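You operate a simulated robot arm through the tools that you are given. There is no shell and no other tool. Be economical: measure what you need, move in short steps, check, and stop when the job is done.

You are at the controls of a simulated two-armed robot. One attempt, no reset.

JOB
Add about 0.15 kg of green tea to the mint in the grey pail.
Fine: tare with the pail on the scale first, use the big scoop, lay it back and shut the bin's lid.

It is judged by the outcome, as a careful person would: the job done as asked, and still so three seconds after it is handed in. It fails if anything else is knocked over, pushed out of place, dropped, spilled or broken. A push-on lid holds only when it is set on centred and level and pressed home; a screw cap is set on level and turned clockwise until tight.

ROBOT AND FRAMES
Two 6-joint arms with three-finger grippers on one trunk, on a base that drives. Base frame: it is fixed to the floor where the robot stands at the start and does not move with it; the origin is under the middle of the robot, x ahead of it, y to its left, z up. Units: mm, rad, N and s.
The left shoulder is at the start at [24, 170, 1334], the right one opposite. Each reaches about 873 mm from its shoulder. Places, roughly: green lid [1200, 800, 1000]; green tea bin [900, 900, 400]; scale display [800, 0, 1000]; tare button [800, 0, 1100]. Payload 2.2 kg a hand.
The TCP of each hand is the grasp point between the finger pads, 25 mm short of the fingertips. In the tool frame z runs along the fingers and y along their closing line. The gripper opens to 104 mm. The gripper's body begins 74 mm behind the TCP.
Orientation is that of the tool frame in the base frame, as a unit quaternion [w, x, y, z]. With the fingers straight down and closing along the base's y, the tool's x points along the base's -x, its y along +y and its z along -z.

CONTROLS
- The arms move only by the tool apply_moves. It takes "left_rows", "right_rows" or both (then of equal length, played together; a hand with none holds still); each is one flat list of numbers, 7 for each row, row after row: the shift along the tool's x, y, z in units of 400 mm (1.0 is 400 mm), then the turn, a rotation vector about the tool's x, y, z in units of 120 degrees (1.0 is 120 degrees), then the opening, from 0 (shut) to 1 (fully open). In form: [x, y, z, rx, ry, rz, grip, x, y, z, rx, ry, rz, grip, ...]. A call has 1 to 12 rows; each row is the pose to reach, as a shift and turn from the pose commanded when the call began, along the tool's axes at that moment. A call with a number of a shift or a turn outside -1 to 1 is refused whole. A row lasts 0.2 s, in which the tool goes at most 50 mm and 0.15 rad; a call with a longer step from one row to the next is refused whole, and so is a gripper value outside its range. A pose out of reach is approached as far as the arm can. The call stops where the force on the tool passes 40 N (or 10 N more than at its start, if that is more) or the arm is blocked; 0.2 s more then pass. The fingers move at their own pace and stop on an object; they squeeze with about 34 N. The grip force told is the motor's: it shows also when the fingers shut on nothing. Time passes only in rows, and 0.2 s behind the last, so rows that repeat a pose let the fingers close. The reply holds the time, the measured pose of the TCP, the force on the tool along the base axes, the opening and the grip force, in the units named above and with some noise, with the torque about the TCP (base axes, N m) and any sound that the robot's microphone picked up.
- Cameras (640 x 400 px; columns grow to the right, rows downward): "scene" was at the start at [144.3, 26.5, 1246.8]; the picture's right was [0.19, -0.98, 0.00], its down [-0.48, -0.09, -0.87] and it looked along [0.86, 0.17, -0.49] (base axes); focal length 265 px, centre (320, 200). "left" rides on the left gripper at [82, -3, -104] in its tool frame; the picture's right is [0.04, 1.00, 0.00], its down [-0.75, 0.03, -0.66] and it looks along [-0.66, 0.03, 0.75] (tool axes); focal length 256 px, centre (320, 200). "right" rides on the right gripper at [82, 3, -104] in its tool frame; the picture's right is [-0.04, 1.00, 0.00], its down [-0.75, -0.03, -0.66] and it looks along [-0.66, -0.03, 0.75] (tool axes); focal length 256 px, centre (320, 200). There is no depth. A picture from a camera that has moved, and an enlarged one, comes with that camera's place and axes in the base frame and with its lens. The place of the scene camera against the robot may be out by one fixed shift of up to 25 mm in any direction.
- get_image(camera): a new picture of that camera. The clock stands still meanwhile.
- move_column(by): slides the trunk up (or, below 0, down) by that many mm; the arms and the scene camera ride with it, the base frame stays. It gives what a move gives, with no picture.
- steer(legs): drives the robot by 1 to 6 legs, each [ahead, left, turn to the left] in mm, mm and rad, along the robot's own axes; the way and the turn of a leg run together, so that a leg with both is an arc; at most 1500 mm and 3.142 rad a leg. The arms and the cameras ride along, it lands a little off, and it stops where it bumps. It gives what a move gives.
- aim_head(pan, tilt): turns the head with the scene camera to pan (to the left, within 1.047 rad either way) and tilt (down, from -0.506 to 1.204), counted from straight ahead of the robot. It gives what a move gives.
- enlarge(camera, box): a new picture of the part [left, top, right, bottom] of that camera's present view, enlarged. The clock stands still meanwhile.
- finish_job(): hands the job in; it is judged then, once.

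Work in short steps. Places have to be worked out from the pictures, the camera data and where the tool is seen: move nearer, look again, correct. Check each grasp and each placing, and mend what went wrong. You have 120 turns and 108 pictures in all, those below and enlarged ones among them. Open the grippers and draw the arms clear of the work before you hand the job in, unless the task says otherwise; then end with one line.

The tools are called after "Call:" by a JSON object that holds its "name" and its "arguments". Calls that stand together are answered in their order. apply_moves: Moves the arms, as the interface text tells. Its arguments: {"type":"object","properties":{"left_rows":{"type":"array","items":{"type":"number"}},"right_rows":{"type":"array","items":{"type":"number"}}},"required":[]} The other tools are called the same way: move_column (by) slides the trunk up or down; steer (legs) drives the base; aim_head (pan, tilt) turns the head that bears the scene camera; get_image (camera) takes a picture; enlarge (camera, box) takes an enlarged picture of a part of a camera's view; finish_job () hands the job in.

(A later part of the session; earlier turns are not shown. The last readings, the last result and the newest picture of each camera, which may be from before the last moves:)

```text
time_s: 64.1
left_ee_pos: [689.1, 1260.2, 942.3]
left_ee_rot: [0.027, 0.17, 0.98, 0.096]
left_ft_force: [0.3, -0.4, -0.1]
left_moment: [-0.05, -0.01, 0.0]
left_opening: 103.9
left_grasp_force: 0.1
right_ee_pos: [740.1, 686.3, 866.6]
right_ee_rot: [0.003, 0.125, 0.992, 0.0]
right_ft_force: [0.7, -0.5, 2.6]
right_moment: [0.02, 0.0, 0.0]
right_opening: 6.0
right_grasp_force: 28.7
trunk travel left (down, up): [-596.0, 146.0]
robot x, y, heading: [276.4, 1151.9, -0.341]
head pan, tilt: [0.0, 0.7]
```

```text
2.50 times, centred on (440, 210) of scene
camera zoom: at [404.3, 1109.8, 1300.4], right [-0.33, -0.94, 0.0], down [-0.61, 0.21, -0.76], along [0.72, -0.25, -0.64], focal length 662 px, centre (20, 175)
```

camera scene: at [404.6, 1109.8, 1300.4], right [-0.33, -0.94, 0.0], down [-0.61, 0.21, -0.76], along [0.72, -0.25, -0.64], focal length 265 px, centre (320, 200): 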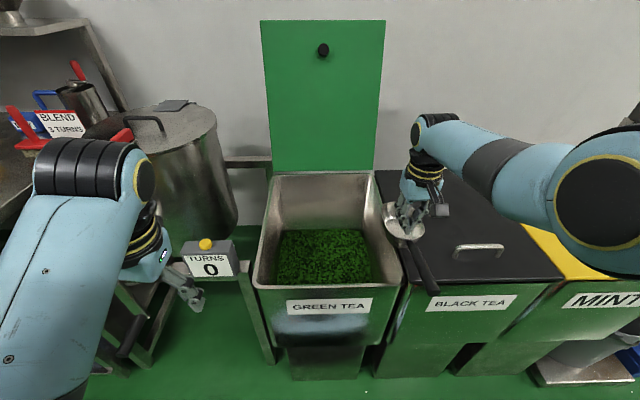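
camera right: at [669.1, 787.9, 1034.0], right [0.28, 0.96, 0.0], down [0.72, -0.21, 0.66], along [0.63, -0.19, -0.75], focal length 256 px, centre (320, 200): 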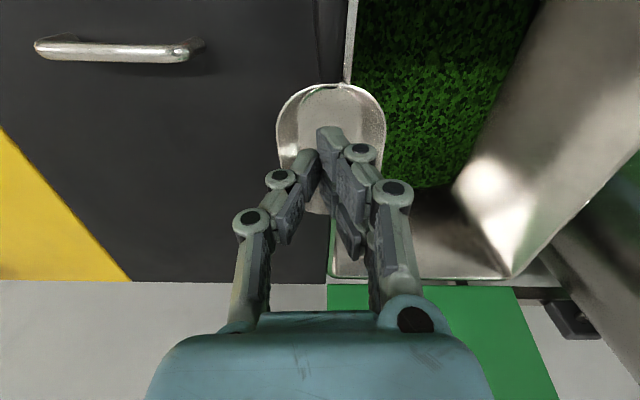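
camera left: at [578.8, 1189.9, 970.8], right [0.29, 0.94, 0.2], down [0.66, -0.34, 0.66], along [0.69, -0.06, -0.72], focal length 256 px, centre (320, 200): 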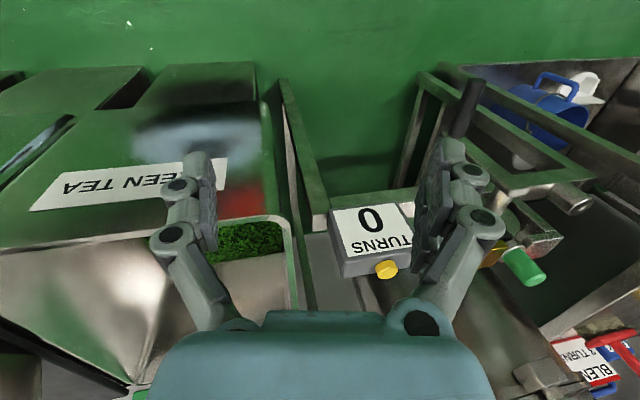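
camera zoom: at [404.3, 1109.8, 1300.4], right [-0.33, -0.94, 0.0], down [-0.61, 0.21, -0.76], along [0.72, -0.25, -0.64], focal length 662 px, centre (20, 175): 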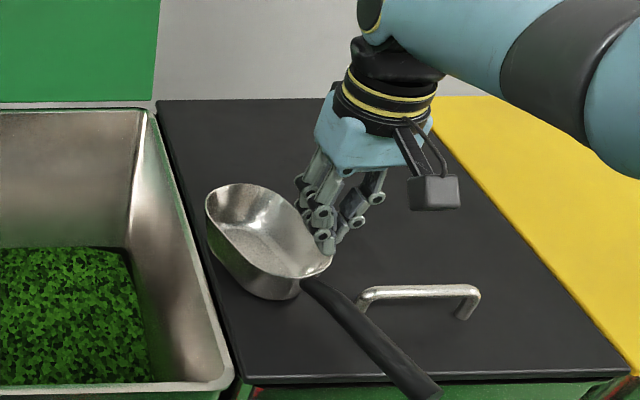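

The scoop is now fully on the lid, turned about 0.5 rad with clear room round the handle. I lift out of the bowl, back the base by 95, and turn the hand to line up with the handle.

Call:
{"name": "apply_moves", "arguments": {"right_rows": [0, 0, 0, 0, 0, 0, 0.15, 0, 0, -0.06, 0, 0, 0, 0.2, 0, 0, -0.14, 0, 0, 0, 0.3, 0, 0, -0.2, 0, 0, 0, 0.45]}}

Call:
{"name": "steer", "arguments": {"legs": [[-95, 0, 0]]}}

Call:
{"name": "apply_moves", "arguments": {"right_rows": [0, -0.005, 0, 0, 0, -0.065, 0.45, 0, -0.01, 0, 0, 0, -0.13, 0.45, 0, -0.015, 0, 0, 0, -0.195, 0.45]}}

Call:
{"name": "get_image", "arguments": {"camera": "right"}}

```text
time_s: 65.1
left_ee_pos: [688.8, 1260.2, 942.4]
left_ee_rot: [0.026, 0.17, 0.98, 0.095]
left_ft_force: [0.8, 0.7, -0.4]
left_moment: [0.01, -0.02, -0.01]
left_opening: 104.2
left_grasp_force: 0.1
right_ee_pos: [737.7, 689.0, 947.3]
right_ee_rot: [0.003, 0.124, 0.992, -0.001]
right_ft_force: [-0.3, 0.3, 0.2]
right_moment: [0.0, -0.01, 0.01]
right_opening: 47.0
right_grasp_force: 0.1
trunk travel left (down, up): [-596.0, 146.0]
robot x, y, heading: [272.3, 1149.4, -0.342]
head pan, tilt: [0.0, 0.7]
```

```text
time_s: 66.3
left_ee_pos: [598.1, 1292.8, 943.8]
left_ee_rot: [0.027, 0.17, 0.98, 0.096]
left_ft_force: [-0.6, 0.8, 0.1]
left_moment: [0.02, -0.01, 0.02]
left_opening: 104.1
left_grasp_force: 0.0
right_ee_pos: [647.3, 718.5, 948.3]
right_ee_rot: [0.004, 0.124, 0.992, -0.001]
right_ft_force: [-0.3, 0.0, -0.9]
right_moment: [0.01, -0.03, -0.02]
right_opening: 46.6
right_grasp_force: 0.1
trunk travel left (down, up): [-596.0, 146.0]
robot x, y, heading: [186.0, 1187.4, -0.335]
head pan, tilt: [0.0, 0.7]
```

```text
time_s: 67.1
left_ee_pos: [599.0, 1291.8, 943.1]
left_ee_rot: [0.026, 0.17, 0.98, 0.096]
left_ft_force: [0.9, 0.1, 0.0]
left_moment: [0.0, -0.02, 0.05]
left_opening: 104.2
left_grasp_force: 0.1
right_ee_pos: [647.5, 712.3, 946.9]
right_ee_rot: [0.002, -0.079, 0.997, -0.001]
right_ft_force: [-0.6, 0.6, 0.8]
right_moment: [-0.03, -0.02, 0.04]
right_opening: 46.6
right_grasp_force: 0.0
trunk travel left (down, up): [-596.0, 146.0]
robot x, y, heading: [185.0, 1184.1, -0.34]
head pan, tilt: [0.0, 0.7]
```

```text
45 pictures are left
camera right: at [566.4, 702.0, 1050.5], right [-0.12, 0.99, 0.0], down [0.75, 0.09, 0.66], along [0.66, 0.08, -0.75], focal length 256 px, centre (320, 200)
```

right: 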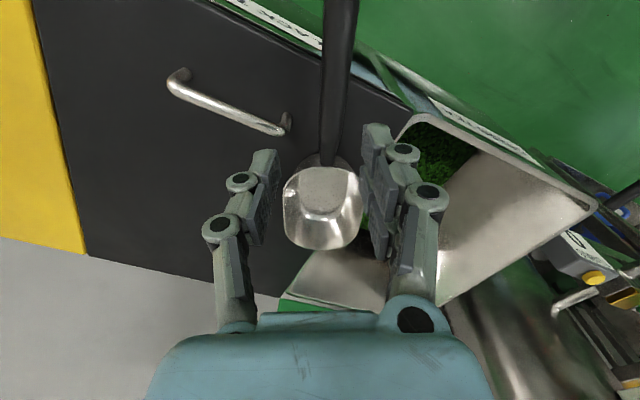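

Well aligned; handle 11 mm left, bowl joint 44 mm ahead. Shift and descend to z≈850.

Call:
{"name": "apply_moves", "arguments": {"right_rows": [0.01, 0.0275, 0.06, 0, 0, 0, 0.45, 0.01, 0.0275, 0.12, 0, 0, 0, 0.45, 0.01, 0.0275, 0.18, 0, 0, 0, 0.45, 0.01, 0.0275, 0.22, 0, 0, 0, 0.45, 0.01, 0.0275, 0.245, 0, 0, 0, 0.45]}}

Call:
{"name": "get_image", "arguments": {"camera": "right"}}

```text
time_s: 68.3
left_ee_pos: [600.3, 1292.1, 942.0]
left_ee_rot: [0.026, 0.17, 0.98, 0.096]
left_ft_force: [-0.4, -0.3, -0.6]
left_moment: [0.0, 0.01, 0.02]
left_opening: 104.2
left_grasp_force: 0.0
right_ee_pos: [640.6, 722.1, 848.3]
right_ee_rot: [0.003, -0.079, 0.997, 0.0]
right_ft_force: [0.4, -0.3, -0.4]
right_moment: [-0.02, 0.03, 0.02]
right_opening: 46.8
right_grasp_force: 0.1
trunk travel left (down, up): [-596.0, 146.0]
robot x, y, heading: [184.5, 1186.8, -0.341]
head pan, tilt: [0.0, 0.7]
```

```text
44 pictures are left
camera right: at [560.4, 712.6, 952.6], right [-0.12, 0.99, 0.0], down [0.75, 0.09, 0.66], along [0.66, 0.08, -0.75], focal length 256 px, centre (320, 200)
```

right: 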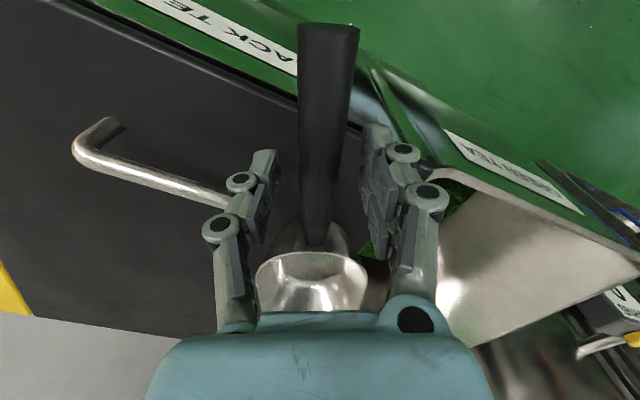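

Handle seems a few mm above the TCP; raise 5 mm, close, then lift a little and check.

Call:
{"name": "apply_moves", "arguments": {"right_rows": [0, 0, -0.012, 0, 0, 0, 0.3, 0, 0, -0.012, 0, 0, 0, 0.1, 0, 0, -0.012, 0, 0, 0, 0, 0, 0, -0.012, 0, 0, 0, 0, 0, 0, -0.012, 0, 0, 0, 0]}}

Call:
{"name": "apply_moves", "arguments": {"right_rows": [0, 0, -0.04, 0, 0, 0, 0, 0, 0, -0.1, 0, 0, 0, 0, 0, 0, -0.2, 0, 0, 0, 0, 0, 0, -0.25, 0, 0, 0, 0]}}

Call:
{"name": "get_image", "arguments": {"camera": "right"}}

Call:
{"name": "get_image", "arguments": {"camera": "scene"}}

```text
time_s: 69.5
left_ee_pos: [599.2, 1292.6, 942.9]
left_ee_rot: [0.026, 0.17, 0.98, 0.095]
left_ft_force: [-0.3, -0.2, 0.4]
left_moment: [-0.02, -0.02, 0.02]
left_opening: 104.0
left_grasp_force: 0.1
right_ee_pos: [641.6, 723.0, 853.6]
right_ee_rot: [0.002, -0.079, 0.997, -0.001]
right_ft_force: [0.5, 0.4, 0.5]
right_moment: [-0.02, -0.01, 0.07]
right_opening: 19.9
right_grasp_force: 33.9
trunk travel left (down, up): [-596.0, 146.0]
robot x, y, heading: [185.2, 1186.4, -0.341]
head pan, tilt: [0.0, 0.7]
```

```text
time_s: 70.5
left_ee_pos: [599.9, 1292.6, 942.6]
left_ee_rot: [0.027, 0.17, 0.981, 0.096]
left_ft_force: [0.3, 0.0, -0.2]
left_moment: [0.01, 0.02, -0.01]
left_opening: 104.1
left_grasp_force: 0.0
right_ee_pos: [641.9, 724.1, 954.0]
right_ee_rot: [0.001, -0.078, 0.997, -0.002]
right_ft_force: [0.6, 0.0, -0.7]
right_moment: [-0.02, 0.15, -0.02]
right_opening: 19.9
right_grasp_force: 33.8
trunk travel left (down, up): [-596.0, 146.0]
robot x, y, heading: [187.3, 1181.2, -0.344]
head pan, tilt: [0.0, 0.7]
```

```text
43 pictures are left
camera right: at [560.6, 713.0, 1057.9], right [-0.12, 0.99, 0.0], down [0.75, 0.09, 0.66], along [0.65, 0.08, -0.75], focal length 256 px, centre (320, 200)
```

right: 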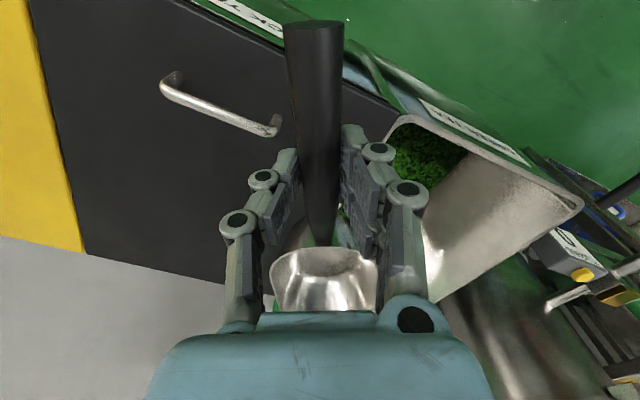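

```text
42 pictures are left
camera scene: at [315.1, 1141.2, 1300.4], right [-0.33, -0.94, 0.0], down [-0.61, 0.21, -0.76], along [0.72, -0.25, -0.64], focal length 265 px, centre (320, 200)
```

scene: 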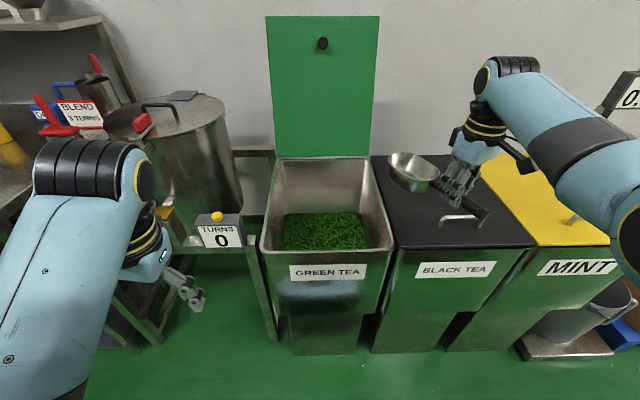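

Firm grip (19.9 mm). I turn the scoop back in line with the bins, then drive left toward the green bin.

Call:
{"name": "apply_moves", "arguments": {"right_rows": [0, 0, 0, 0, 0, 0.06, 0, 0, 0, 0, 0, 0, 0.12, 0, 0, 0, 0, 0, 0, 0.18, 0, 0, 0, 0, 0, 0, 0.237, 0]}}

Call:
{"name": "steer", "arguments": {"legs": [[0, 170, 0]]}}

Call:
{"name": "get_image", "arguments": {"camera": "scene"}}

```text
time_s: 71.5
left_ee_pos: [599.1, 1292.3, 943.0]
left_ee_rot: [0.027, 0.17, 0.98, 0.096]
left_ft_force: [0.3, 0.8, -0.2]
left_moment: [0.02, -0.01, 0.02]
left_opening: 103.7
left_grasp_force: 0.0
right_ee_pos: [642.0, 722.7, 954.3]
right_ee_rot: [0.003, 0.168, 0.986, 0.0]
right_ft_force: [-0.4, -0.7, -2.3]
right_moment: [0.06, 0.14, 0.03]
right_opening: 19.9
right_grasp_force: 34.2
trunk travel left (down, up): [-596.0, 146.0]
robot x, y, heading: [185.8, 1186.2, -0.336]
head pan, tilt: [0.0, 0.7]
```

```text
time_s: 72.9
left_ee_pos: [657.5, 1453.9, 942.5]
left_ee_rot: [0.026, 0.171, 0.98, 0.095]
left_ft_force: [-1.1, 0.2, -0.4]
left_moment: [0.0, 0.04, 0.01]
left_opening: 104.2
left_grasp_force: 0.0
right_ee_pos: [699.2, 884.3, 954.0]
right_ee_rot: [0.003, 0.167, 0.986, 0.0]
right_ft_force: [-0.6, 0.7, -1.3]
right_moment: [-0.03, 0.16, 0.0]
right_opening: 20.1
right_grasp_force: 34.1
trunk travel left (down, up): [-596.0, 146.0]
robot x, y, heading: [241.1, 1343.4, -0.339]
head pan, tilt: [0.0, 0.7]
```

```text
41 pictures are left
camera scene: at [372.2, 1303.4, 1300.4], right [-0.33, -0.94, 0.0], down [-0.61, 0.21, -0.76], along [0.72, -0.25, -0.64], focal length 265 px, centre (320, 200)
```

scene: 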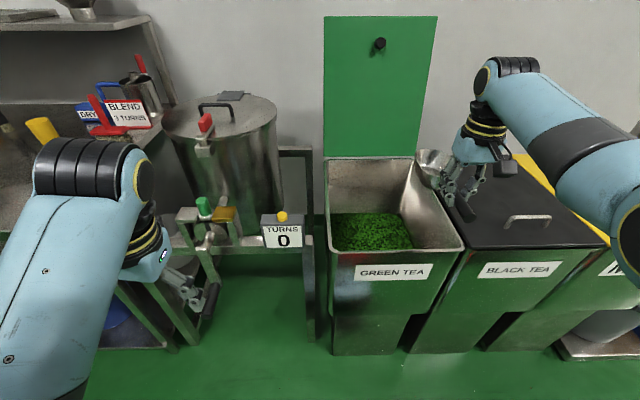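

The left hand is near the crank, so I won't go further left or forward this way. Instead I move right and turn the base ~0.4 rad left, which swings the right hand over the green bin while the left arm stays clear.

Call:
{"name": "steer", "arguments": {"legs": [[0, -234, 0], [92, 0, 0.4]]}}

Call:
{"name": "get_image", "arguments": {"camera": "scene"}}

Call:
{"name": "get_image", "arguments": {"camera": "right"}}

```text
time_s: 75.9
left_ee_pos: [594.8, 1374.6, 942.0]
left_ee_rot: [0.007, -0.029, 0.995, 0.098]
left_ft_force: [0.3, -0.1, -0.7]
left_moment: [-0.03, 0.01, -0.01]
left_opening: 104.3
left_grasp_force: 0.0
right_ee_pos: [856.1, 866.4, 955.1]
right_ee_rot: [0.003, -0.033, 0.999, -0.001]
right_ft_force: [0.9, -0.6, -1.1]
right_moment: [0.01, 0.13, -0.02]
right_opening: 19.9
right_grasp_force: 34.2
trunk travel left (down, up): [-596.0, 146.0]
robot x, y, heading: [254.4, 1112.9, 0.067]
head pan, tilt: [0.0, 0.7]
```

```text
40 pictures are left
camera scene: at [394.9, 1131.8, 1300.3], right [0.07, -1.0, 0.0], down [-0.64, -0.04, -0.76], along [0.76, 0.05, -0.64], focal length 265 px, centre (320, 200)
```

scene: 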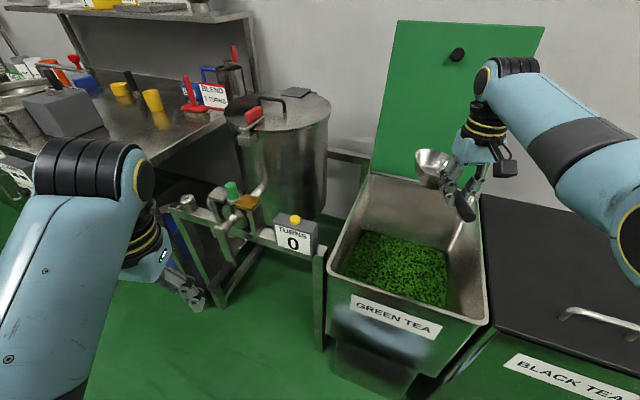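

```text
39 pictures are left
camera right: at [775.7, 865.0, 1057.1], right [-0.03, 1.0, 0.0], down [0.75, 0.02, 0.66], along [0.66, 0.02, -0.75], focal length 256 px, centre (320, 200)
```

right: 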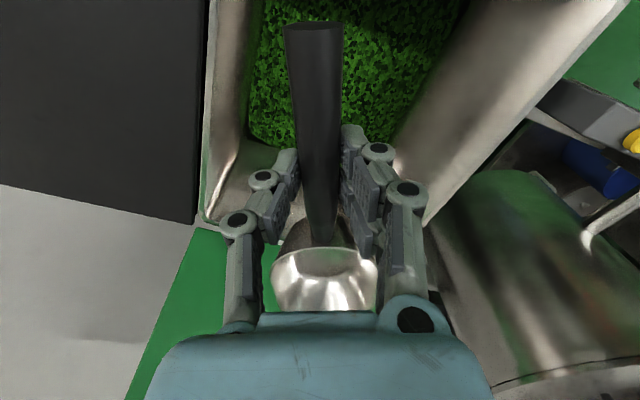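

Over the bin now. I tilt the scoop nose-down 40° while drawing the TCP back to F≈395, L≈1105.

Call:
{"name": "apply_moves", "arguments": {"right_rows": [0.057, 0.027, 0, 0, 0.066, 0, 0, 0.115, 0.054, 0, 0, 0.133, 0, 0, 0.172, 0.081, 0, 0, 0.2, 0, 0, 0.23, 0.108, 0, 0, 0.266, 0, 0, 0.287, 0.136, 0, 0, 0.333, 0, 0]}}

Call:
{"name": "get_image", "arguments": {"camera": "scene"}}

Call:
{"name": "get_image", "arguments": {"camera": "right"}}

```text
time_s: 77.1
left_ee_pos: [595.8, 1375.2, 941.6]
left_ee_rot: [0.006, -0.028, 0.995, 0.099]
left_ft_force: [-0.3, -0.2, -0.5]
left_moment: [0.01, -0.01, -0.04]
left_opening: 103.7
left_grasp_force: 0.0
right_ee_pos: [745.5, 916.8, 950.2]
right_ee_rot: [-0.341, -0.031, 0.939, -0.011]
right_ft_force: [-0.4, 0.7, -1.1]
right_moment: [-0.01, 0.07, -0.01]
right_opening: 20.0
right_grasp_force: 33.9
right hand out of reach, approached as far as the arm can: row 4, 5
trunk travel left (down, up): [-596.0, 146.0]
robot x, y, heading: [255.9, 1110.9, 0.065]
head pan, tilt: [0.0, 0.7]
```

```text
38 pictures are left
camera scene: at [394.3, 1131.8, 1300.4], right [0.07, -1.0, 0.0], down [-0.64, -0.04, -0.76], along [0.76, 0.05, -0.64], focal length 265 px, centre (320, 200)
```

scene: 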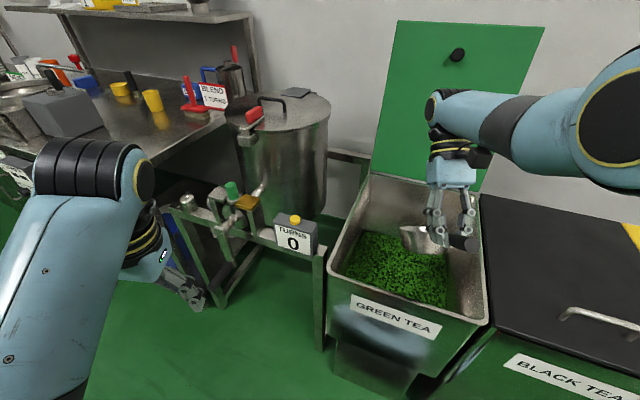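

```text
37 pictures are left
camera right: at [750.1, 918.9, 1080.9], right [-0.04, 1.0, -0.03], down [1.0, 0.04, 0.02], along [0.02, -0.03, -1.0], focal length 256 px, centre (320, 200)
```

right: 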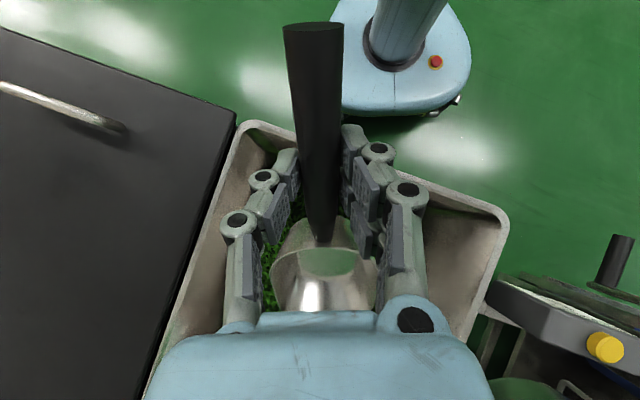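

Tilt works, but the forearm is too flat and would hit the black lid if lowered by trunk. I drive closer (115 mm) and bring the hand back and down so the forearm slopes more steeply.

Call:
{"name": "steer", "arguments": {"legs": [[115, 0, 0]]}}

Call:
{"name": "apply_moves", "arguments": {"right_rows": [-0.004, 0, 0.094, 0, 0, 0, 0, -0.008, 0.001, 0.188, 0, 0, 0, 0, -0.012, 0.001, 0.282, 0, 0, 0, 0, -0.016, 0.002, 0.376, 0, 0, 0, 0, -0.02, 0.002, 0.4715, 0, 0, 0, 0]}}

Call:
{"name": "get_image", "arguments": {"camera": "scene"}}

Call:
{"name": "get_image", "arguments": {"camera": "right"}}

```text
time_s: 78.3
left_ee_pos: [711.9, 1382.3, 942.1]
left_ee_rot: [0.007, -0.029, 0.995, 0.099]
left_ft_force: [-0.2, 0.4, 0.7]
left_moment: [-0.01, 0.06, -0.01]
left_opening: 104.1
left_grasp_force: 0.0
right_ee_pos: [862.3, 923.7, 949.1]
right_ee_rot: [-0.341, -0.032, 0.939, -0.012]
right_ft_force: [0.0, -0.6, -1.2]
right_moment: [-0.01, 0.14, -0.02]
right_opening: 20.3
right_grasp_force: 33.7
trunk travel left (down, up): [-596.0, 146.0]
robot x, y, heading: [373.4, 1119.5, 0.065]
head pan, tilt: [0.0, 0.7]
```

```text
time_s: 79.5
left_ee_pos: [709.8, 1382.2, 943.0]
left_ee_rot: [0.007, -0.03, 0.995, 0.099]
left_ft_force: [-0.4, -0.2, -0.1]
left_moment: [-0.01, 0.01, -0.05]
left_opening: 104.2
left_grasp_force: 0.0
right_ee_pos: [747.0, 916.7, 799.1]
right_ee_rot: [-0.34, -0.032, 0.94, -0.011]
right_ft_force: [0.9, 0.6, -1.3]
right_moment: [0.03, 0.07, 0.0]
right_opening: 19.8
right_grasp_force: 33.9
trunk travel left (down, up): [-596.0, 146.0]
robot x, y, heading: [370.9, 1118.8, 0.067]
head pan, tilt: [0.0, 0.7]
```

```text
36 pictures are left
camera scene: at [509.8, 1139.0, 1300.5], right [0.07, -1.0, 0.0], down [-0.64, -0.04, -0.76], along [0.76, 0.05, -0.64], focal length 265 px, centre (320, 200)
```

scene: 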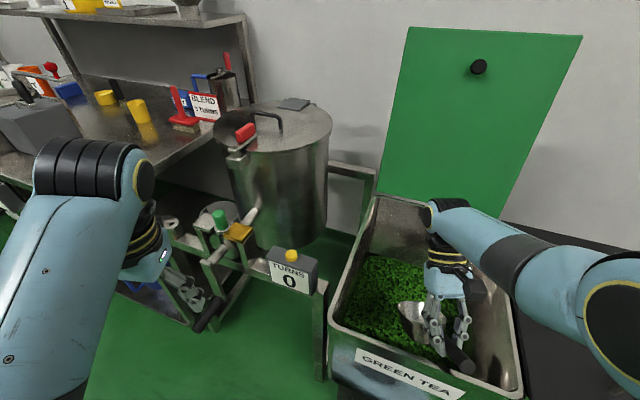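

```text
35 pictures are left
camera right: at [751.5, 919.6, 930.0], right [-0.04, 1.0, -0.03], down [1.0, 0.04, 0.02], along [0.02, -0.02, -1.0], focal length 256 px, centre (320, 200)
```

right: 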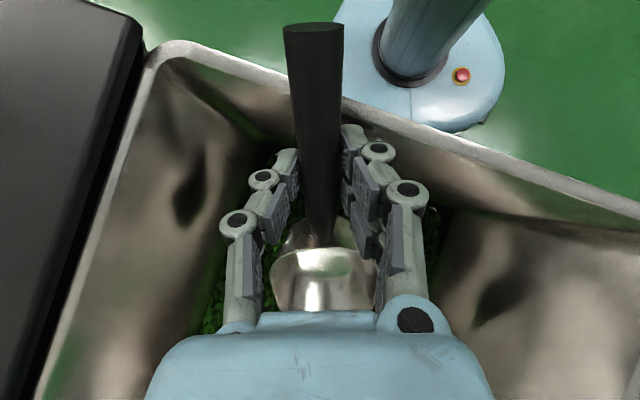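

The rim turns out lower (z≈770) and nearer (F≈357) than thought; the handle end would catch it. I shift the scoop 45 mm forward and curl the left hand back away from the crank.

Call:
{"name": "apply_moves", "arguments": {"right_rows": [-0.017, 0, -0.0144, 0, 0, 0, 0, -0.034, 0, -0.029, 0, 0, 0, 0, -0.052, 0, -0.043, 0, 0, 0, 0, -0.069, 0, -0.058, 0, 0, 0, 0, -0.086, 0, -0.072, 0, 0, 0, 0], "left_rows": [0.05, 0, -0.02, 0, 0.066, 0, 1, 0.1, 0, -0.04, 0, 0.133, 0, 1, 0.15, 0, -0.06, 0, 0.2, 0, 1, 0.2, 0, -0.08, 0, 0.266, 0, 1, 0.25, 0, -0.1, 0, 0.333, 0, 1]}}

Call:
{"name": "get_image", "arguments": {"camera": "scene"}}

Call:
{"name": "get_image", "arguments": {"camera": "right"}}

```text
time_s: 80.5
left_ee_pos: [610.8, 1381.6, 854.3]
left_ee_rot: [-0.224, -0.064, 0.959, 0.161]
left_ft_force: [0.8, -0.1, -0.1]
left_moment: [0.01, 0.03, -0.01]
left_opening: 104.0
left_grasp_force: 0.0
left hand out of reach, approached as far as the arm can: row 1, 2, 3, 4, 5
right_ee_pos: [771.5, 918.6, 805.5]
right_ee_rot: [-0.339, -0.031, 0.94, -0.012]
right_ft_force: [-1.1, 0.3, -0.8]
right_moment: [0.03, 0.07, -0.01]
right_opening: 20.0
right_grasp_force: 33.8
right hand out of reach, approached as far as the arm can: row 3, 4, 5
trunk travel left (down, up): [-596.0, 146.0]
robot x, y, heading: [369.9, 1116.4, 0.064]
head pan, tilt: [0.0, 0.7]
stopped in row 5 (left hand): the arm was blocked; the commanded pose is now the measured one
```

```text
34 pictures are left
camera scene: at [510.6, 1139.3, 1300.3], right [0.07, -1.0, 0.0], down [-0.64, -0.04, -0.76], along [0.76, 0.05, -0.64], focal length 265 px, centre (320, 200)
```

scene: 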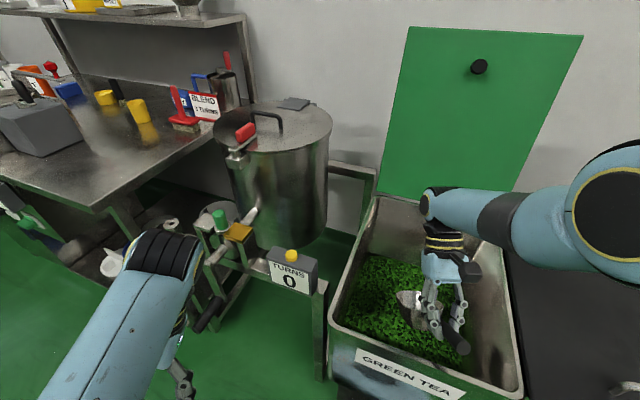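

```text
33 pictures are left
camera right: at [775.9, 920.8, 937.8], right [-0.04, 1.0, -0.03], down [1.0, 0.04, 0.02], along [0.02, -0.02, -1.0], focal length 256 px, centre (320, 200)
```

right: 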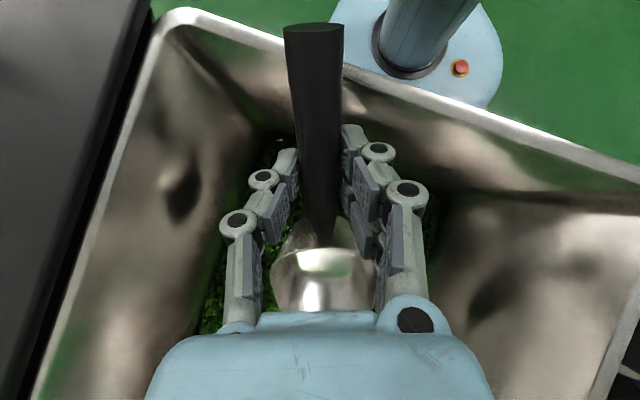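

Clear now. Lower the trunk 60 mm and check for contact with the tea.

Call:
{"name": "move_column", "arguments": {"by": -60}}

Call:
{"name": "enlarge", "arguments": {"camera": "scene", "box": [320, 130, 560, 330]}}

```text
time_s: 81.5
left_ee_pos: [609.5, 1379.9, 795.0]
left_ee_rot: [-0.224, -0.064, 0.959, 0.161]
left_ft_force: [0.2, -0.6, 0.3]
left_moment: [-0.02, 0.02, -0.02]
left_opening: 103.6
left_grasp_force: 0.0
right_ee_pos: [772.1, 917.9, 745.9]
right_ee_rot: [-0.341, -0.033, 0.94, -0.012]
right_ft_force: [-0.2, 0.2, -1.9]
right_moment: [0.01, 0.14, 0.0]
right_opening: 19.8
right_grasp_force: 34.4
trunk travel left (down, up): [-536.0, 206.0]
robot x, y, heading: [371.5, 1119.8, 0.067]
head pan, tilt: [0.0, 0.7]
```

```text
2.00 times, centred on (440, 230) of scene
camera zoom: at [510.4, 1139.3, 1240.0], right [0.07, -1.0, 0.0], down [-0.64, -0.04, -0.76], along [0.76, 0.05, -0.64], focal length 530 px, centre (80, 140)
```

zoom: 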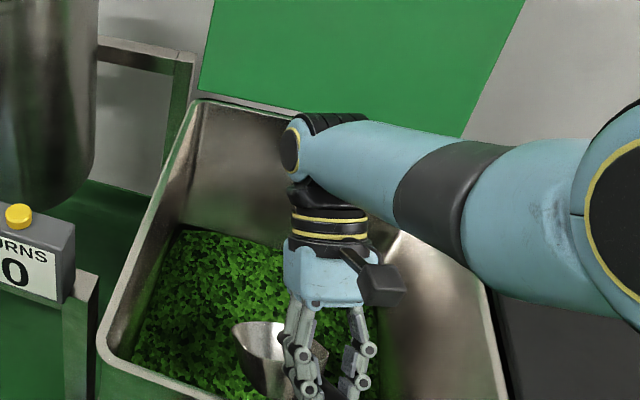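

No contact yet; forearm still has room. Lower another 50 mm.

Call:
{"name": "move_column", "arguments": {"by": -50}}

Call:
{"name": "enlarge", "arguments": {"camera": "scene", "box": [320, 90, 560, 290]}}

```text
time_s: 82.5
left_ee_pos: [610.0, 1382.6, 745.2]
left_ee_rot: [-0.223, -0.064, 0.959, 0.162]
left_ft_force: [0.0, 0.2, 0.4]
left_moment: [-0.03, -0.06, 0.03]
left_opening: 103.8
left_grasp_force: 0.0
right_ee_pos: [771.1, 918.6, 695.9]
right_ee_rot: [-0.34, -0.033, 0.94, -0.012]
right_ft_force: [0.1, -0.8, -1.9]
right_moment: [0.0, 0.06, -0.03]
right_opening: 20.0
right_grasp_force: 34.2
trunk travel left (down, up): [-486.0, 256.0]
robot x, y, heading: [370.7, 1117.7, 0.064]
head pan, tilt: [0.0, 0.7]
```

```text
2.00 times, centred on (440, 190) of scene
camera zoom: at [511.4, 1139.3, 1189.2], right [0.07, -1.0, 0.0], down [-0.64, -0.04, -0.76], along [0.76, 0.05, -0.64], focal length 530 px, centre (80, 220)
```

zoom: 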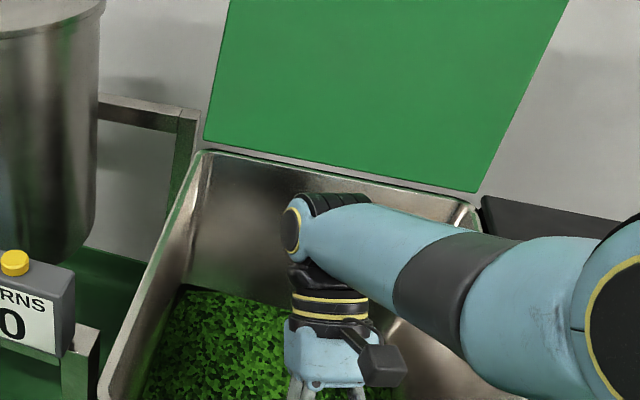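

Still no contact; lower 40 more and view from the right hand camera.

Call:
{"name": "move_column", "arguments": {"by": -40}}

Call:
{"name": "get_image", "arguments": {"camera": "right"}}

Call:
{"name": "get_image", "arguments": {"camera": "scene"}}

```text
time_s: 83.3
left_ee_pos: [609.2, 1383.4, 705.5]
left_ee_rot: [-0.223, -0.064, 0.959, 0.163]
left_ft_force: [1.0, -0.1, 0.0]
left_moment: [0.01, -0.05, -0.02]
left_opening: 104.2
left_grasp_force: 0.0
right_ee_pos: [770.8, 917.0, 655.4]
right_ee_rot: [-0.34, -0.032, 0.94, -0.012]
right_ft_force: [-0.9, 0.6, -0.8]
right_moment: [0.0, 0.07, -0.03]
right_opening: 19.6
right_grasp_force: 34.3
trunk travel left (down, up): [-446.0, 296.0]
robot x, y, heading: [367.9, 1116.8, 0.066]
head pan, tilt: [0.0, 0.7]
```

```text
30 pictures are left
camera right: at [775.4, 920.7, 788.2], right [-0.04, 1.0, -0.03], down [1.0, 0.04, 0.02], along [0.02, -0.02, -1.0], focal length 256 px, centre (320, 200)
```

right: 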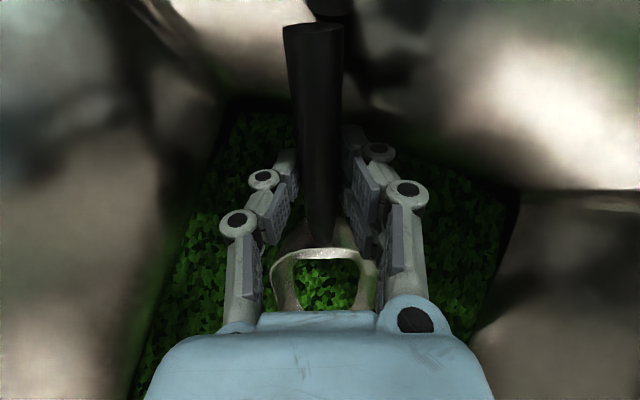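

```text
29 pictures are left
camera scene: at [512.4, 1139.4, 1148.4], right [0.07, -1.0, 0.0], down [-0.64, -0.04, -0.76], along [0.76, 0.05, -0.64], focal length 265 px, centre (320, 200)
```

scene: 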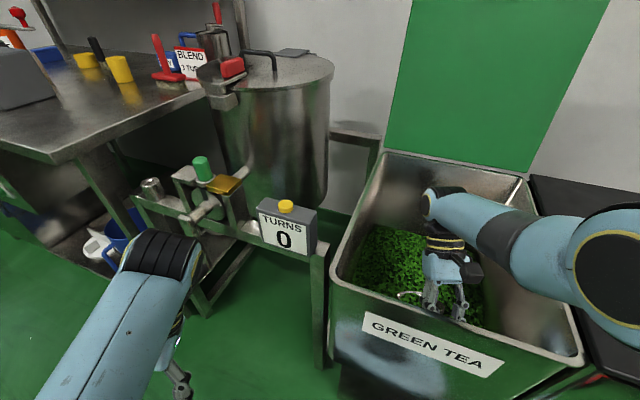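

The tea is already inside the tilted bowl. I now push forward while levelling the scoop and then raising it.

Call:
{"name": "apply_moves", "arguments": {"right_rows": [-0.054, 0, -0.013, 0, -0.055, 0, 0, -0.092, 0, -0.045, 0, -0.11, 0, 0, -0.113, 0, -0.0785, 0, -0.165, 0, 0, -0.1255, 0, -0.1215, 0, -0.22, 0, 0, -0.121, 0, -0.166, 0, -0.275, 0, 0, -0.108, 0, -0.2205, 0, -0.333, 0, 0, -0.0595, 0, -0.278, 0, -0.345, 0, 0]}}

Call:
{"name": "get_image", "arguments": {"camera": "right"}}

```text
time_s: 84.9
left_ee_pos: [612.5, 1382.8, 703.9]
left_ee_rot: [-0.221, -0.064, 0.959, 0.164]
left_ft_force: [-0.1, 0.3, -0.5]
left_moment: [0.03, -0.01, 0.04]
left_opening: 104.2
left_grasp_force: 0.2
right_ee_pos: [859.0, 923.0, 726.1]
right_ee_rot: [0.014, -0.033, 0.999, 0.0]
right_ft_force: [0.3, -0.7, -1.0]
right_moment: [0.01, 0.16, 0.0]
right_opening: 19.8
right_grasp_force: 33.8
trunk travel left (down, up): [-446.0, 296.0]
robot x, y, heading: [371.1, 1119.4, 0.062]
head pan, tilt: [0.0, 0.7]
```

```text
28 pictures are left
camera right: at [775.4, 921.1, 827.6], right [-0.03, 1.0, 0.0], down [0.74, 0.02, 0.68], along [0.68, 0.02, -0.74], focal length 256 px, centre (320, 200)
```

right: 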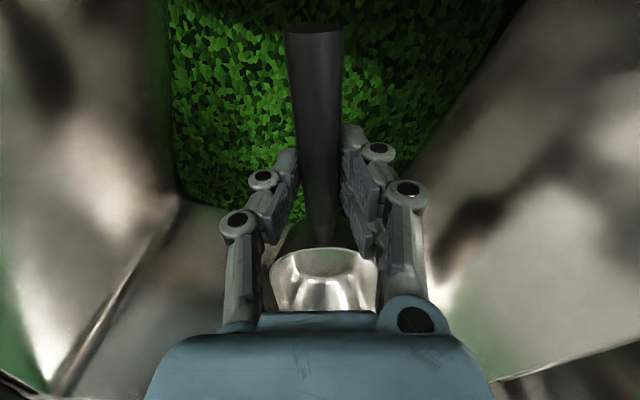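

The scoop came up empty — it left the tea while still nose-down. The level pose reaches fine, so I dip deeper using the arm with a gentler 20° tilt: back 60, down to z≈622.

Call:
{"name": "apply_moves", "arguments": {"right_rows": [0.05, 0, 0.06, 0, 0.05, 0, 0, 0.1, 0, 0.12, 0, 0.1, 0, 0, 0.15, 0, 0.18, 0, 0.167, 0, 0, 0.15, 0, 0.23, 0, 0.167, 0, 0, 0.15, 0, 0.26, 0, 0.167, 0, 0]}}

Call:
{"name": "get_image", "arguments": {"camera": "right"}}

Call:
{"name": "get_image", "arguments": {"camera": "scene"}}

```text
time_s: 86.1
left_ee_pos: [610.1, 1382.8, 704.3]
left_ee_rot: [-0.223, -0.064, 0.959, 0.162]
left_ft_force: [-0.1, -0.5, 0.5]
left_moment: [0.0, 0.05, -0.02]
left_opening: 103.7
left_grasp_force: 0.1
right_ee_pos: [802.9, 920.9, 620.2]
right_ee_rot: [-0.159, -0.035, 0.987, -0.005]
right_ft_force: [-0.1, 0.5, -1.1]
right_moment: [-0.01, 0.16, -0.02]
right_opening: 20.1
right_grasp_force: 33.8
trunk travel left (down, up): [-446.0, 296.0]
robot x, y, heading: [370.0, 1119.5, 0.07]
head pan, tilt: [0.0, 0.7]
```

```text
27 pictures are left
camera right: at [759.0, 919.6, 744.3], right [-0.03, 1.0, -0.01], down [0.92, 0.03, 0.38], along [0.38, 0.0, -0.92], focal length 256 px, centre (320, 200)
```

right: 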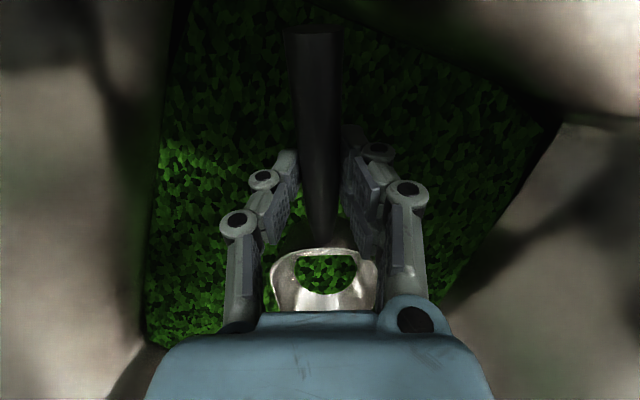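

```text
26 pictures are left
camera scene: at [512.7, 1139.4, 1148.3], right [0.07, -1.0, 0.0], down [-0.64, -0.04, -0.76], along [0.76, 0.05, -0.64], focal length 265 px, centre (320, 200)
```

scene: 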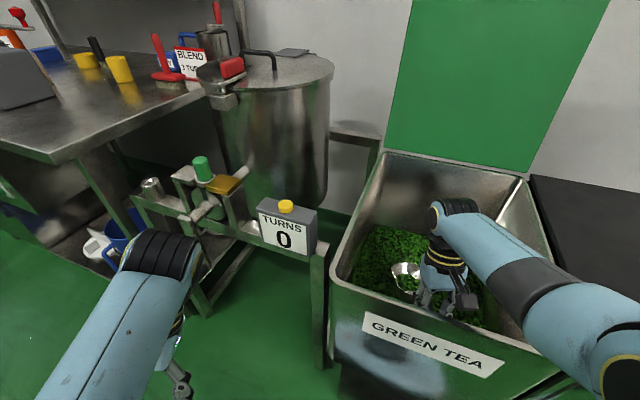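

Only the bowl's floor is at the tea surface (z≈548), so I lower the trunk 45 mm more — forearm clearance over the rim is ~85 mm — to bury the bowl.

Call:
{"name": "move_column", "arguments": {"by": -45}}

Call:
{"name": "get_image", "arguments": {"camera": "right"}}

```text
time_s: 87.0
left_ee_pos: [608.6, 1383.2, 659.5]
left_ee_rot: [-0.224, -0.064, 0.959, 0.164]
left_ft_force: [0.2, 1.0, -0.1]
left_moment: [0.0, -0.02, 0.0]
left_opening: 104.0
left_grasp_force: 0.1
right_ee_pos: [803.4, 919.8, 575.5]
right_ee_rot: [-0.16, -0.034, 0.987, -0.006]
right_ft_force: [-0.3, 0.3, -1.7]
right_moment: [-0.02, 0.16, -0.02]
right_opening: 19.2
right_grasp_force: 34.1
trunk travel left (down, up): [-401.0, 341.0]
robot x, y, heading: [374.5, 1118.9, 0.067]
head pan, tilt: [0.0, 0.7]
```

```text
25 pictures are left
camera right: at [759.3, 919.5, 699.6], right [-0.03, 1.0, -0.01], down [0.92, 0.03, 0.38], along [0.38, 0.0, -0.92], focal length 256 px, centre (320, 200)
```

right: 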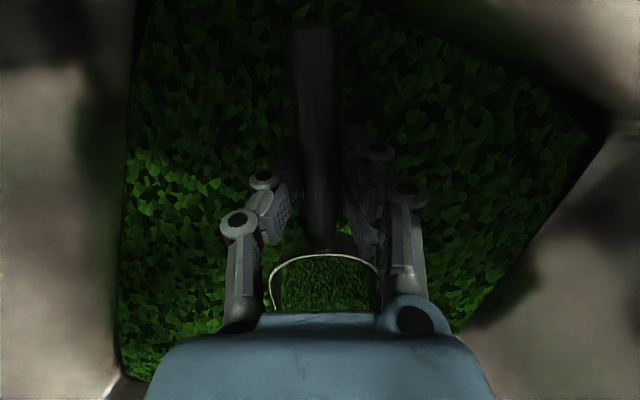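

The bowl is now filled with tea. I push slightly forward while levelling, then lift 140 mm.

Call:
{"name": "apply_moves", "arguments": {"right_rows": [-0.0475, 0, -0.016, 0, -0.05, 0, 0, -0.079, 0, -0.0395, 0, -0.1, 0, 0, -0.095, 0, -0.071, 0, -0.14, 0, 0, -0.091, 0, -0.1225, 0, -0.17, 0, 0, -0.0635, 0, -0.2055, 0, -0.175, 0, 0, -0.036, 0, -0.2885, 0, -0.175, 0, 0, -0.008, 0, -0.372, 0, -0.175, 0, 0]}}

Call:
{"name": "get_image", "arguments": {"camera": "right"}}

```text
time_s: 88.6
left_ee_pos: [610.5, 1383.1, 660.7]
left_ee_rot: [-0.222, -0.065, 0.959, 0.164]
left_ft_force: [0.3, 0.1, 0.2]
left_moment: [0.0, -0.03, 0.0]
left_opening: 104.1
left_grasp_force: 0.1
right_ee_pos: [853.7, 923.9, 715.8]
right_ee_rot: [0.022, -0.034, 0.999, 0.001]
right_ft_force: [-0.2, 0.2, -1.2]
right_moment: [-0.04, 0.18, -0.04]
right_opening: 19.1
right_grasp_force: 33.7
trunk travel left (down, up): [-401.0, 341.0]
robot x, y, heading: [370.8, 1118.5, 0.066]
head pan, tilt: [0.0, 0.7]
```

```text
24 pictures are left
camera right: at [767.0, 919.8, 816.5], right [-0.03, 1.0, 0.0], down [0.72, 0.02, 0.69], along [0.69, 0.02, -0.72], focal length 256 px, centre (320, 200)
```

right: 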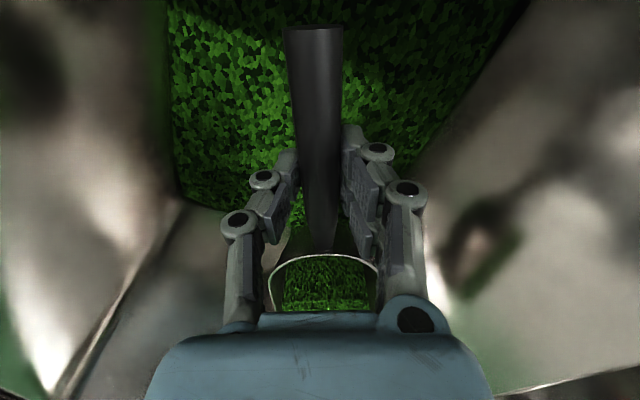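

The scoop is heaped with tea. I raise the trunk 200 mm to clear the rim, then swing the left arm out to the robot's left side (about its shoulder) so it won't hit the bins at the pail.

Call:
{"name": "move_column", "arguments": {"by": 200}}

Call:
{"name": "apply_moves", "arguments": {"left_rows": [0.0474, 0.0402, 0.0389, 0.02525, 0.0214, -0.053, 0.5, 0.0949, 0.0805, 0.0778, 0.0505, 0.0429, -0.106, 0.5, 0.1423, 0.1207, 0.1166, 0.0757, 0.0643, -0.159, 0.5, 0.1897, 0.161, 0.1555, 0.101, 0.0857, -0.212, 0.5, 0.2372, 0.2012, 0.1944, 0.126, 0.1072, -0.265, 0.5, 0.2846, 0.2415, 0.2332, 0.1515, 0.1286, -0.318, 0.5, 0.332, 0.2817, 0.2721, 0.1767, 0.15, -0.371, 0.5, 0.3795, 0.322, 0.311, 0.202, 0.1715, -0.424, 0.5]}}

Call:
{"name": "get_image", "arguments": {"camera": "scene"}}

```text
time_s: 90.7
left_ee_pos: [609.6, 1380.5, 860.8]
left_ee_rot: [-0.223, -0.064, 0.959, 0.161]
left_ft_force: [-0.6, 0.0, 0.1]
left_moment: [-0.01, -0.02, 0.0]
left_opening: 103.9
left_grasp_force: 0.1
right_ee_pos: [852.7, 923.0, 915.8]
right_ee_rot: [0.022, -0.032, 0.999, 0.0]
right_ft_force: [-0.8, -0.4, -1.5]
right_moment: [0.0, 0.17, 0.03]
right_opening: 18.7
right_grasp_force: 34.1
trunk travel left (down, up): [-601.0, 141.0]
robot x, y, heading: [367.8, 1120.6, 0.068]
head pan, tilt: [0.0, 0.7]
```

```text
time_s: 92.5
left_ee_pos: [414.4, 1506.4, 858.5]
left_ee_rot: [-0.278, -0.535, 0.797, 0.027]
left_ft_force: [0.4, -0.2, -0.2]
left_moment: [0.0, 0.0, 0.0]
left_opening: 51.9
left_grasp_force: 0.2
left hand out of reach, approached as far as the arm can: row 1, 2, 3, 4, 5
right_ee_pos: [852.5, 923.1, 915.9]
right_ee_rot: [0.023, -0.033, 0.999, 0.0]
right_ft_force: [0.2, -0.1, -1.1]
right_moment: [-0.05, 0.2, 0.03]
right_opening: 18.7
right_grasp_force: 33.7
trunk travel left (down, up): [-601.0, 141.0]
robot x, y, heading: [370.6, 1120.6, 0.066]
head pan, tilt: [0.0, 0.7]
```

```text
23 pictures are left
camera scene: at [509.4, 1140.0, 1305.5], right [0.07, -1.0, 0.0], down [-0.64, -0.04, -0.76], along [0.76, 0.05, -0.64], focal length 265 px, centre (320, 200)
```

scene: 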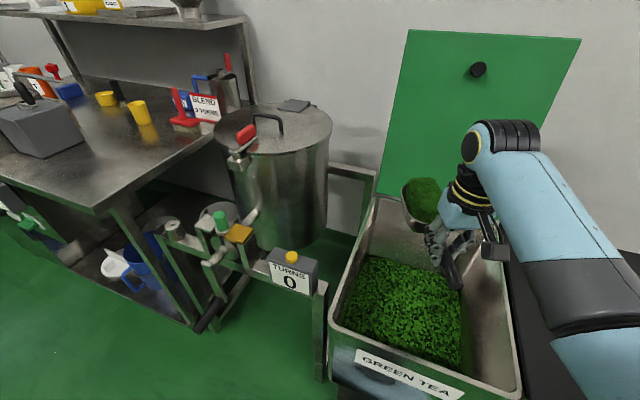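

Heaped scoop and the left arm is out of the way. I back away from the bins, turn parallel to them, and drive right to in front of the scale.

Call:
{"name": "steer", "arguments": {"legs": [[-211, 90, 0], [0, 0, -0.404], [0, -812, 0]]}}

Call:
{"name": "aim_head", "arguments": {"pan": -0.1, "tilt": 0.75}}

Call:
{"name": "get_image", "arguments": {"camera": "scene"}}

```text
time_s: 99.4
left_ee_pos: [77.2, 771.7, 858.9]
left_ee_rot: [-0.265, -0.362, 0.89, 0.083]
left_ft_force: [-0.3, 0.3, 0.5]
left_moment: [0.01, -0.01, -0.01]
left_opening: 52.0
left_grasp_force: 0.0
right_ee_pos: [250.4, 62.3, 914.9]
right_ee_rot: [0.022, 0.169, 0.985, -0.004]
right_ft_force: [0.3, -1.1, -1.3]
right_moment: [0.04, 0.15, 0.01]
right_opening: 18.6
right_grasp_force: 33.9
trunk travel left (down, up): [-601.0, 141.0]
robot x, y, heading: [-114.6, 433.4, -0.346]
head pan, tilt: [0.0, 0.7]
```

```text
time_s: 100.1
left_ee_pos: [76.9, 772.1, 859.0]
left_ee_rot: [-0.266, -0.362, 0.89, 0.083]
left_ft_force: [-0.3, 0.9, -0.3]
left_moment: [0.0, 0.04, 0.01]
left_opening: 52.0
left_grasp_force: 0.0
right_ee_pos: [250.6, 62.7, 916.8]
right_ee_rot: [0.023, 0.169, 0.985, -0.004]
right_ft_force: [-0.2, -0.1, -2.2]
right_moment: [0.06, 0.14, -0.01]
right_opening: 19.0
right_grasp_force: 33.8
trunk travel left (down, up): [-601.0, 141.0]
robot x, y, heading: [-111.5, 430.9, -0.346]
head pan, tilt: [-0.099, 0.75]
```

```text
22 pictures are left
camera scene: at [10.6, 384.1, 1301.2], right [-0.43, -0.9, 0.0], down [-0.62, 0.29, -0.73], along [0.66, -0.31, -0.68], focal length 265 px, centre (320, 200)
```

scene: 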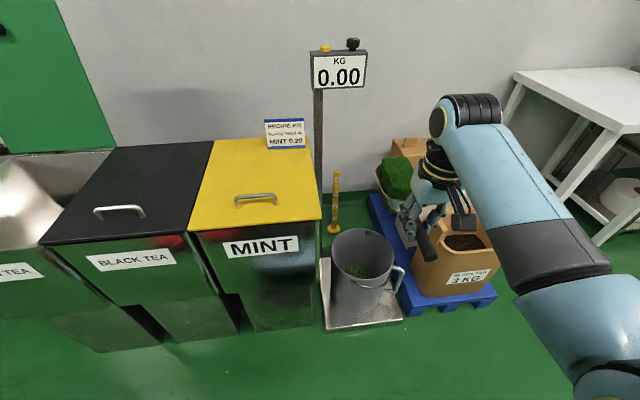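

Pail rim centre triangulates to (525, −57, 377), radius ~130. I lower the trunk 380 here, then drive forward so the level scoop is over the pail.

Call:
{"name": "move_column", "arguments": {"by": -380}}

Call:
{"name": "steer", "arguments": {"legs": [[280, -20, 0]]}}

Call:
{"name": "get_image", "arguments": {"camera": "right"}}

Call:
{"name": "get_image", "arguments": {"camera": "scene"}}

```text
time_s: 103.7
left_ee_pos: [77.1, 771.7, 479.4]
left_ee_rot: [-0.265, -0.361, 0.89, 0.085]
left_ft_force: [0.3, 0.5, 0.3]
left_moment: [0.02, -0.04, 0.02]
left_opening: 51.5
left_grasp_force: 0.0
right_ee_pos: [251.2, 62.5, 536.3]
right_ee_rot: [0.023, 0.169, 0.985, -0.004]
right_ft_force: [0.8, 0.2, -1.7]
right_moment: [0.06, 0.15, -0.02]
right_opening: 18.8
right_grasp_force: 34.0
trunk travel left (down, up): [-221.0, 521.0]
robot x, y, heading: [-114.3, 434.0, -0.339]
head pan, tilt: [-0.099, 0.75]
```

```text
time_s: 105.7
left_ee_pos: [336.7, 658.8, 478.7]
left_ee_rot: [-0.265, -0.362, 0.89, 0.084]
left_ft_force: [-0.5, 0.1, -0.5]
left_moment: [-0.02, 0.02, 0.02]
left_opening: 52.0
left_grasp_force: 0.1
right_ee_pos: [507.5, -51.4, 536.8]
right_ee_rot: [0.023, 0.169, 0.985, -0.004]
right_ft_force: [0.6, -0.2, -2.4]
right_moment: [0.07, 0.21, 0.02]
right_opening: 18.5
right_grasp_force: 33.9
trunk travel left (down, up): [-221.0, 521.0]
robot x, y, heading: [144.1, 319.8, -0.337]
head pan, tilt: [-0.099, 0.75]
```

```text
21 pictures are left
camera right: at [430.1, -19.9, 635.7], right [0.37, 0.93, 0.0], down [0.67, -0.27, 0.69], along [0.64, -0.25, -0.72], focal length 256 px, centre (320, 200)
```

right: 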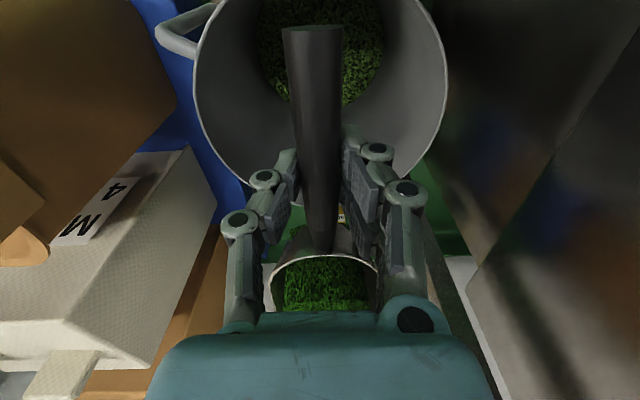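

```text
20 pictures are left
camera scene: at [283.4, 265.7, 911.4], right [-0.43, -0.9, 0.0], down [-0.62, 0.29, -0.73], along [0.66, -0.31, -0.68], focal length 265 px, centre (320, 200)
```

scene: 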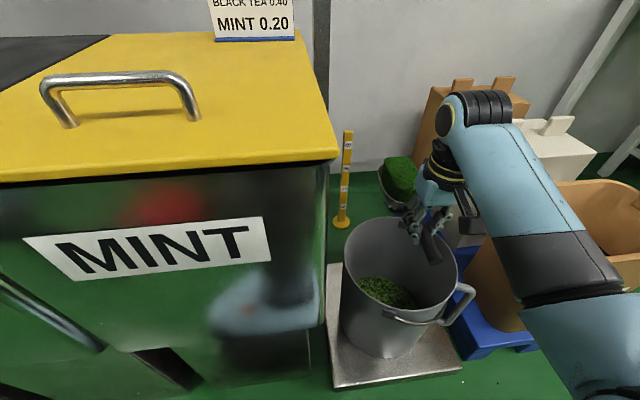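

Pail is laterally centred; its centre is ~50 mm ahead of TCP. I drive 40 mm further and then tip the scoop 60° with the hand drawing back over the pail's middle.

Call:
{"name": "steer", "arguments": {"legs": [[40, 0, 0]]}}

Call:
{"name": "apply_moves", "arguments": {"right_rows": [0.03, 0, -0.015, 0, 0.07, 0, 0, 0.06, 0, -0.03, 0, 0.14, 0, 0, 0.09, 0, -0.045, 0, 0.21, 0, 0, 0.12, 0, -0.06, 0, 0.28, 0, 0, 0.15, 0, -0.075, 0, 0.35, 0, 0, 0.18, 0, -0.09, 0, 0.42, 0, 0, 0.21, 0, -0.1, 0, 0.49, 0, 0, 0.21, 0, -0.1, 0, 0.52, 0, 0, 0.21, 0, -0.1, 0, 0.52, 0, 0]}}

Call:
{"name": "aim_head", "arguments": {"pan": -0.1, "tilt": 0.35}}

Call:
{"name": "get_image", "arguments": {"camera": "scene"}}

```text
time_s: 106.6
left_ee_pos: [375.0, 644.9, 478.6]
left_ee_rot: [-0.266, -0.362, 0.89, 0.083]
left_ft_force: [-0.3, -0.9, -0.4]
left_moment: [0.0, 0.02, 0.0]
left_opening: 52.1
left_grasp_force: 0.0
right_ee_pos: [548.1, -64.7, 535.1]
right_ee_rot: [0.021, 0.17, 0.985, -0.003]
right_ft_force: [0.0, -0.5, -0.5]
right_moment: [0.03, 0.17, -0.03]
right_opening: 18.4
right_grasp_force: 34.2
trunk travel left (down, up): [-221.0, 521.0]
robot x, y, heading: [183.5, 308.6, -0.344]
head pan, tilt: [-0.099, 0.75]
```

```text
time_s: 108.6
left_ee_pos: [375.2, 646.1, 479.3]
left_ee_rot: [-0.265, -0.362, 0.89, 0.084]
left_ft_force: [-0.2, -0.3, 0.5]
left_moment: [0.01, -0.02, -0.01]
left_opening: 52.1
left_grasp_force: 0.1
right_ee_pos: [506.3, -48.1, 533.4]
right_ee_rot: [-0.49, 0.147, 0.855, 0.085]
right_ft_force: [0.4, 0.0, -0.7]
right_moment: [0.0, 0.1, 0.01]
right_opening: 6.0
right_grasp_force: 30.0
right hand out of reach, approached as far as the arm can: row 2, 3, 4, 5, 6, 7, 8, 9
trunk travel left (down, up): [-221.0, 521.0]
robot x, y, heading: [186.2, 310.3, -0.344]
head pan, tilt: [-0.099, 0.75]
```

```text
time_s: 109.5
left_ee_pos: [374.9, 646.1, 478.7]
left_ee_rot: [-0.266, -0.363, 0.889, 0.083]
left_ft_force: [0.6, 0.1, 0.0]
left_moment: [0.01, -0.02, 0.01]
left_opening: 52.0
left_grasp_force: 0.0
right_ee_pos: [505.4, -48.8, 533.5]
right_ee_rot: [-0.489, 0.148, 0.855, 0.084]
right_ft_force: [0.5, 1.1, -1.6]
right_moment: [0.05, 0.12, 0.02]
right_opening: 5.7
right_grasp_force: 30.3
trunk travel left (down, up): [-221.0, 521.0]
robot x, y, heading: [182.3, 303.4, -0.338]
head pan, tilt: [-0.099, 0.351]
```

```text
19 pictures are left
camera scene: at [330.7, 247.8, 947.0], right [-0.43, -0.9, 0.0], down [-0.31, 0.15, -0.94], along [0.85, -0.4, -0.34], focal length 265 px, centre (320, 200)
```

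scene: 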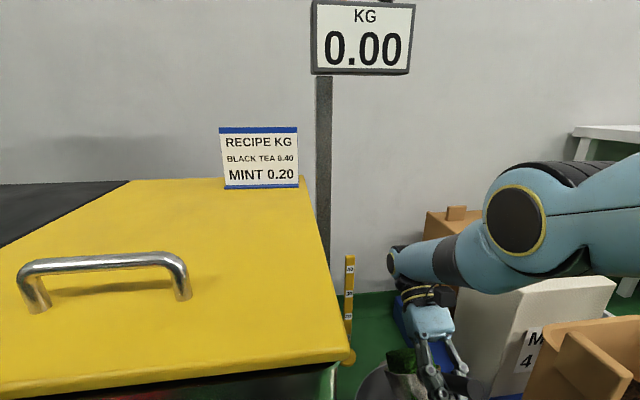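

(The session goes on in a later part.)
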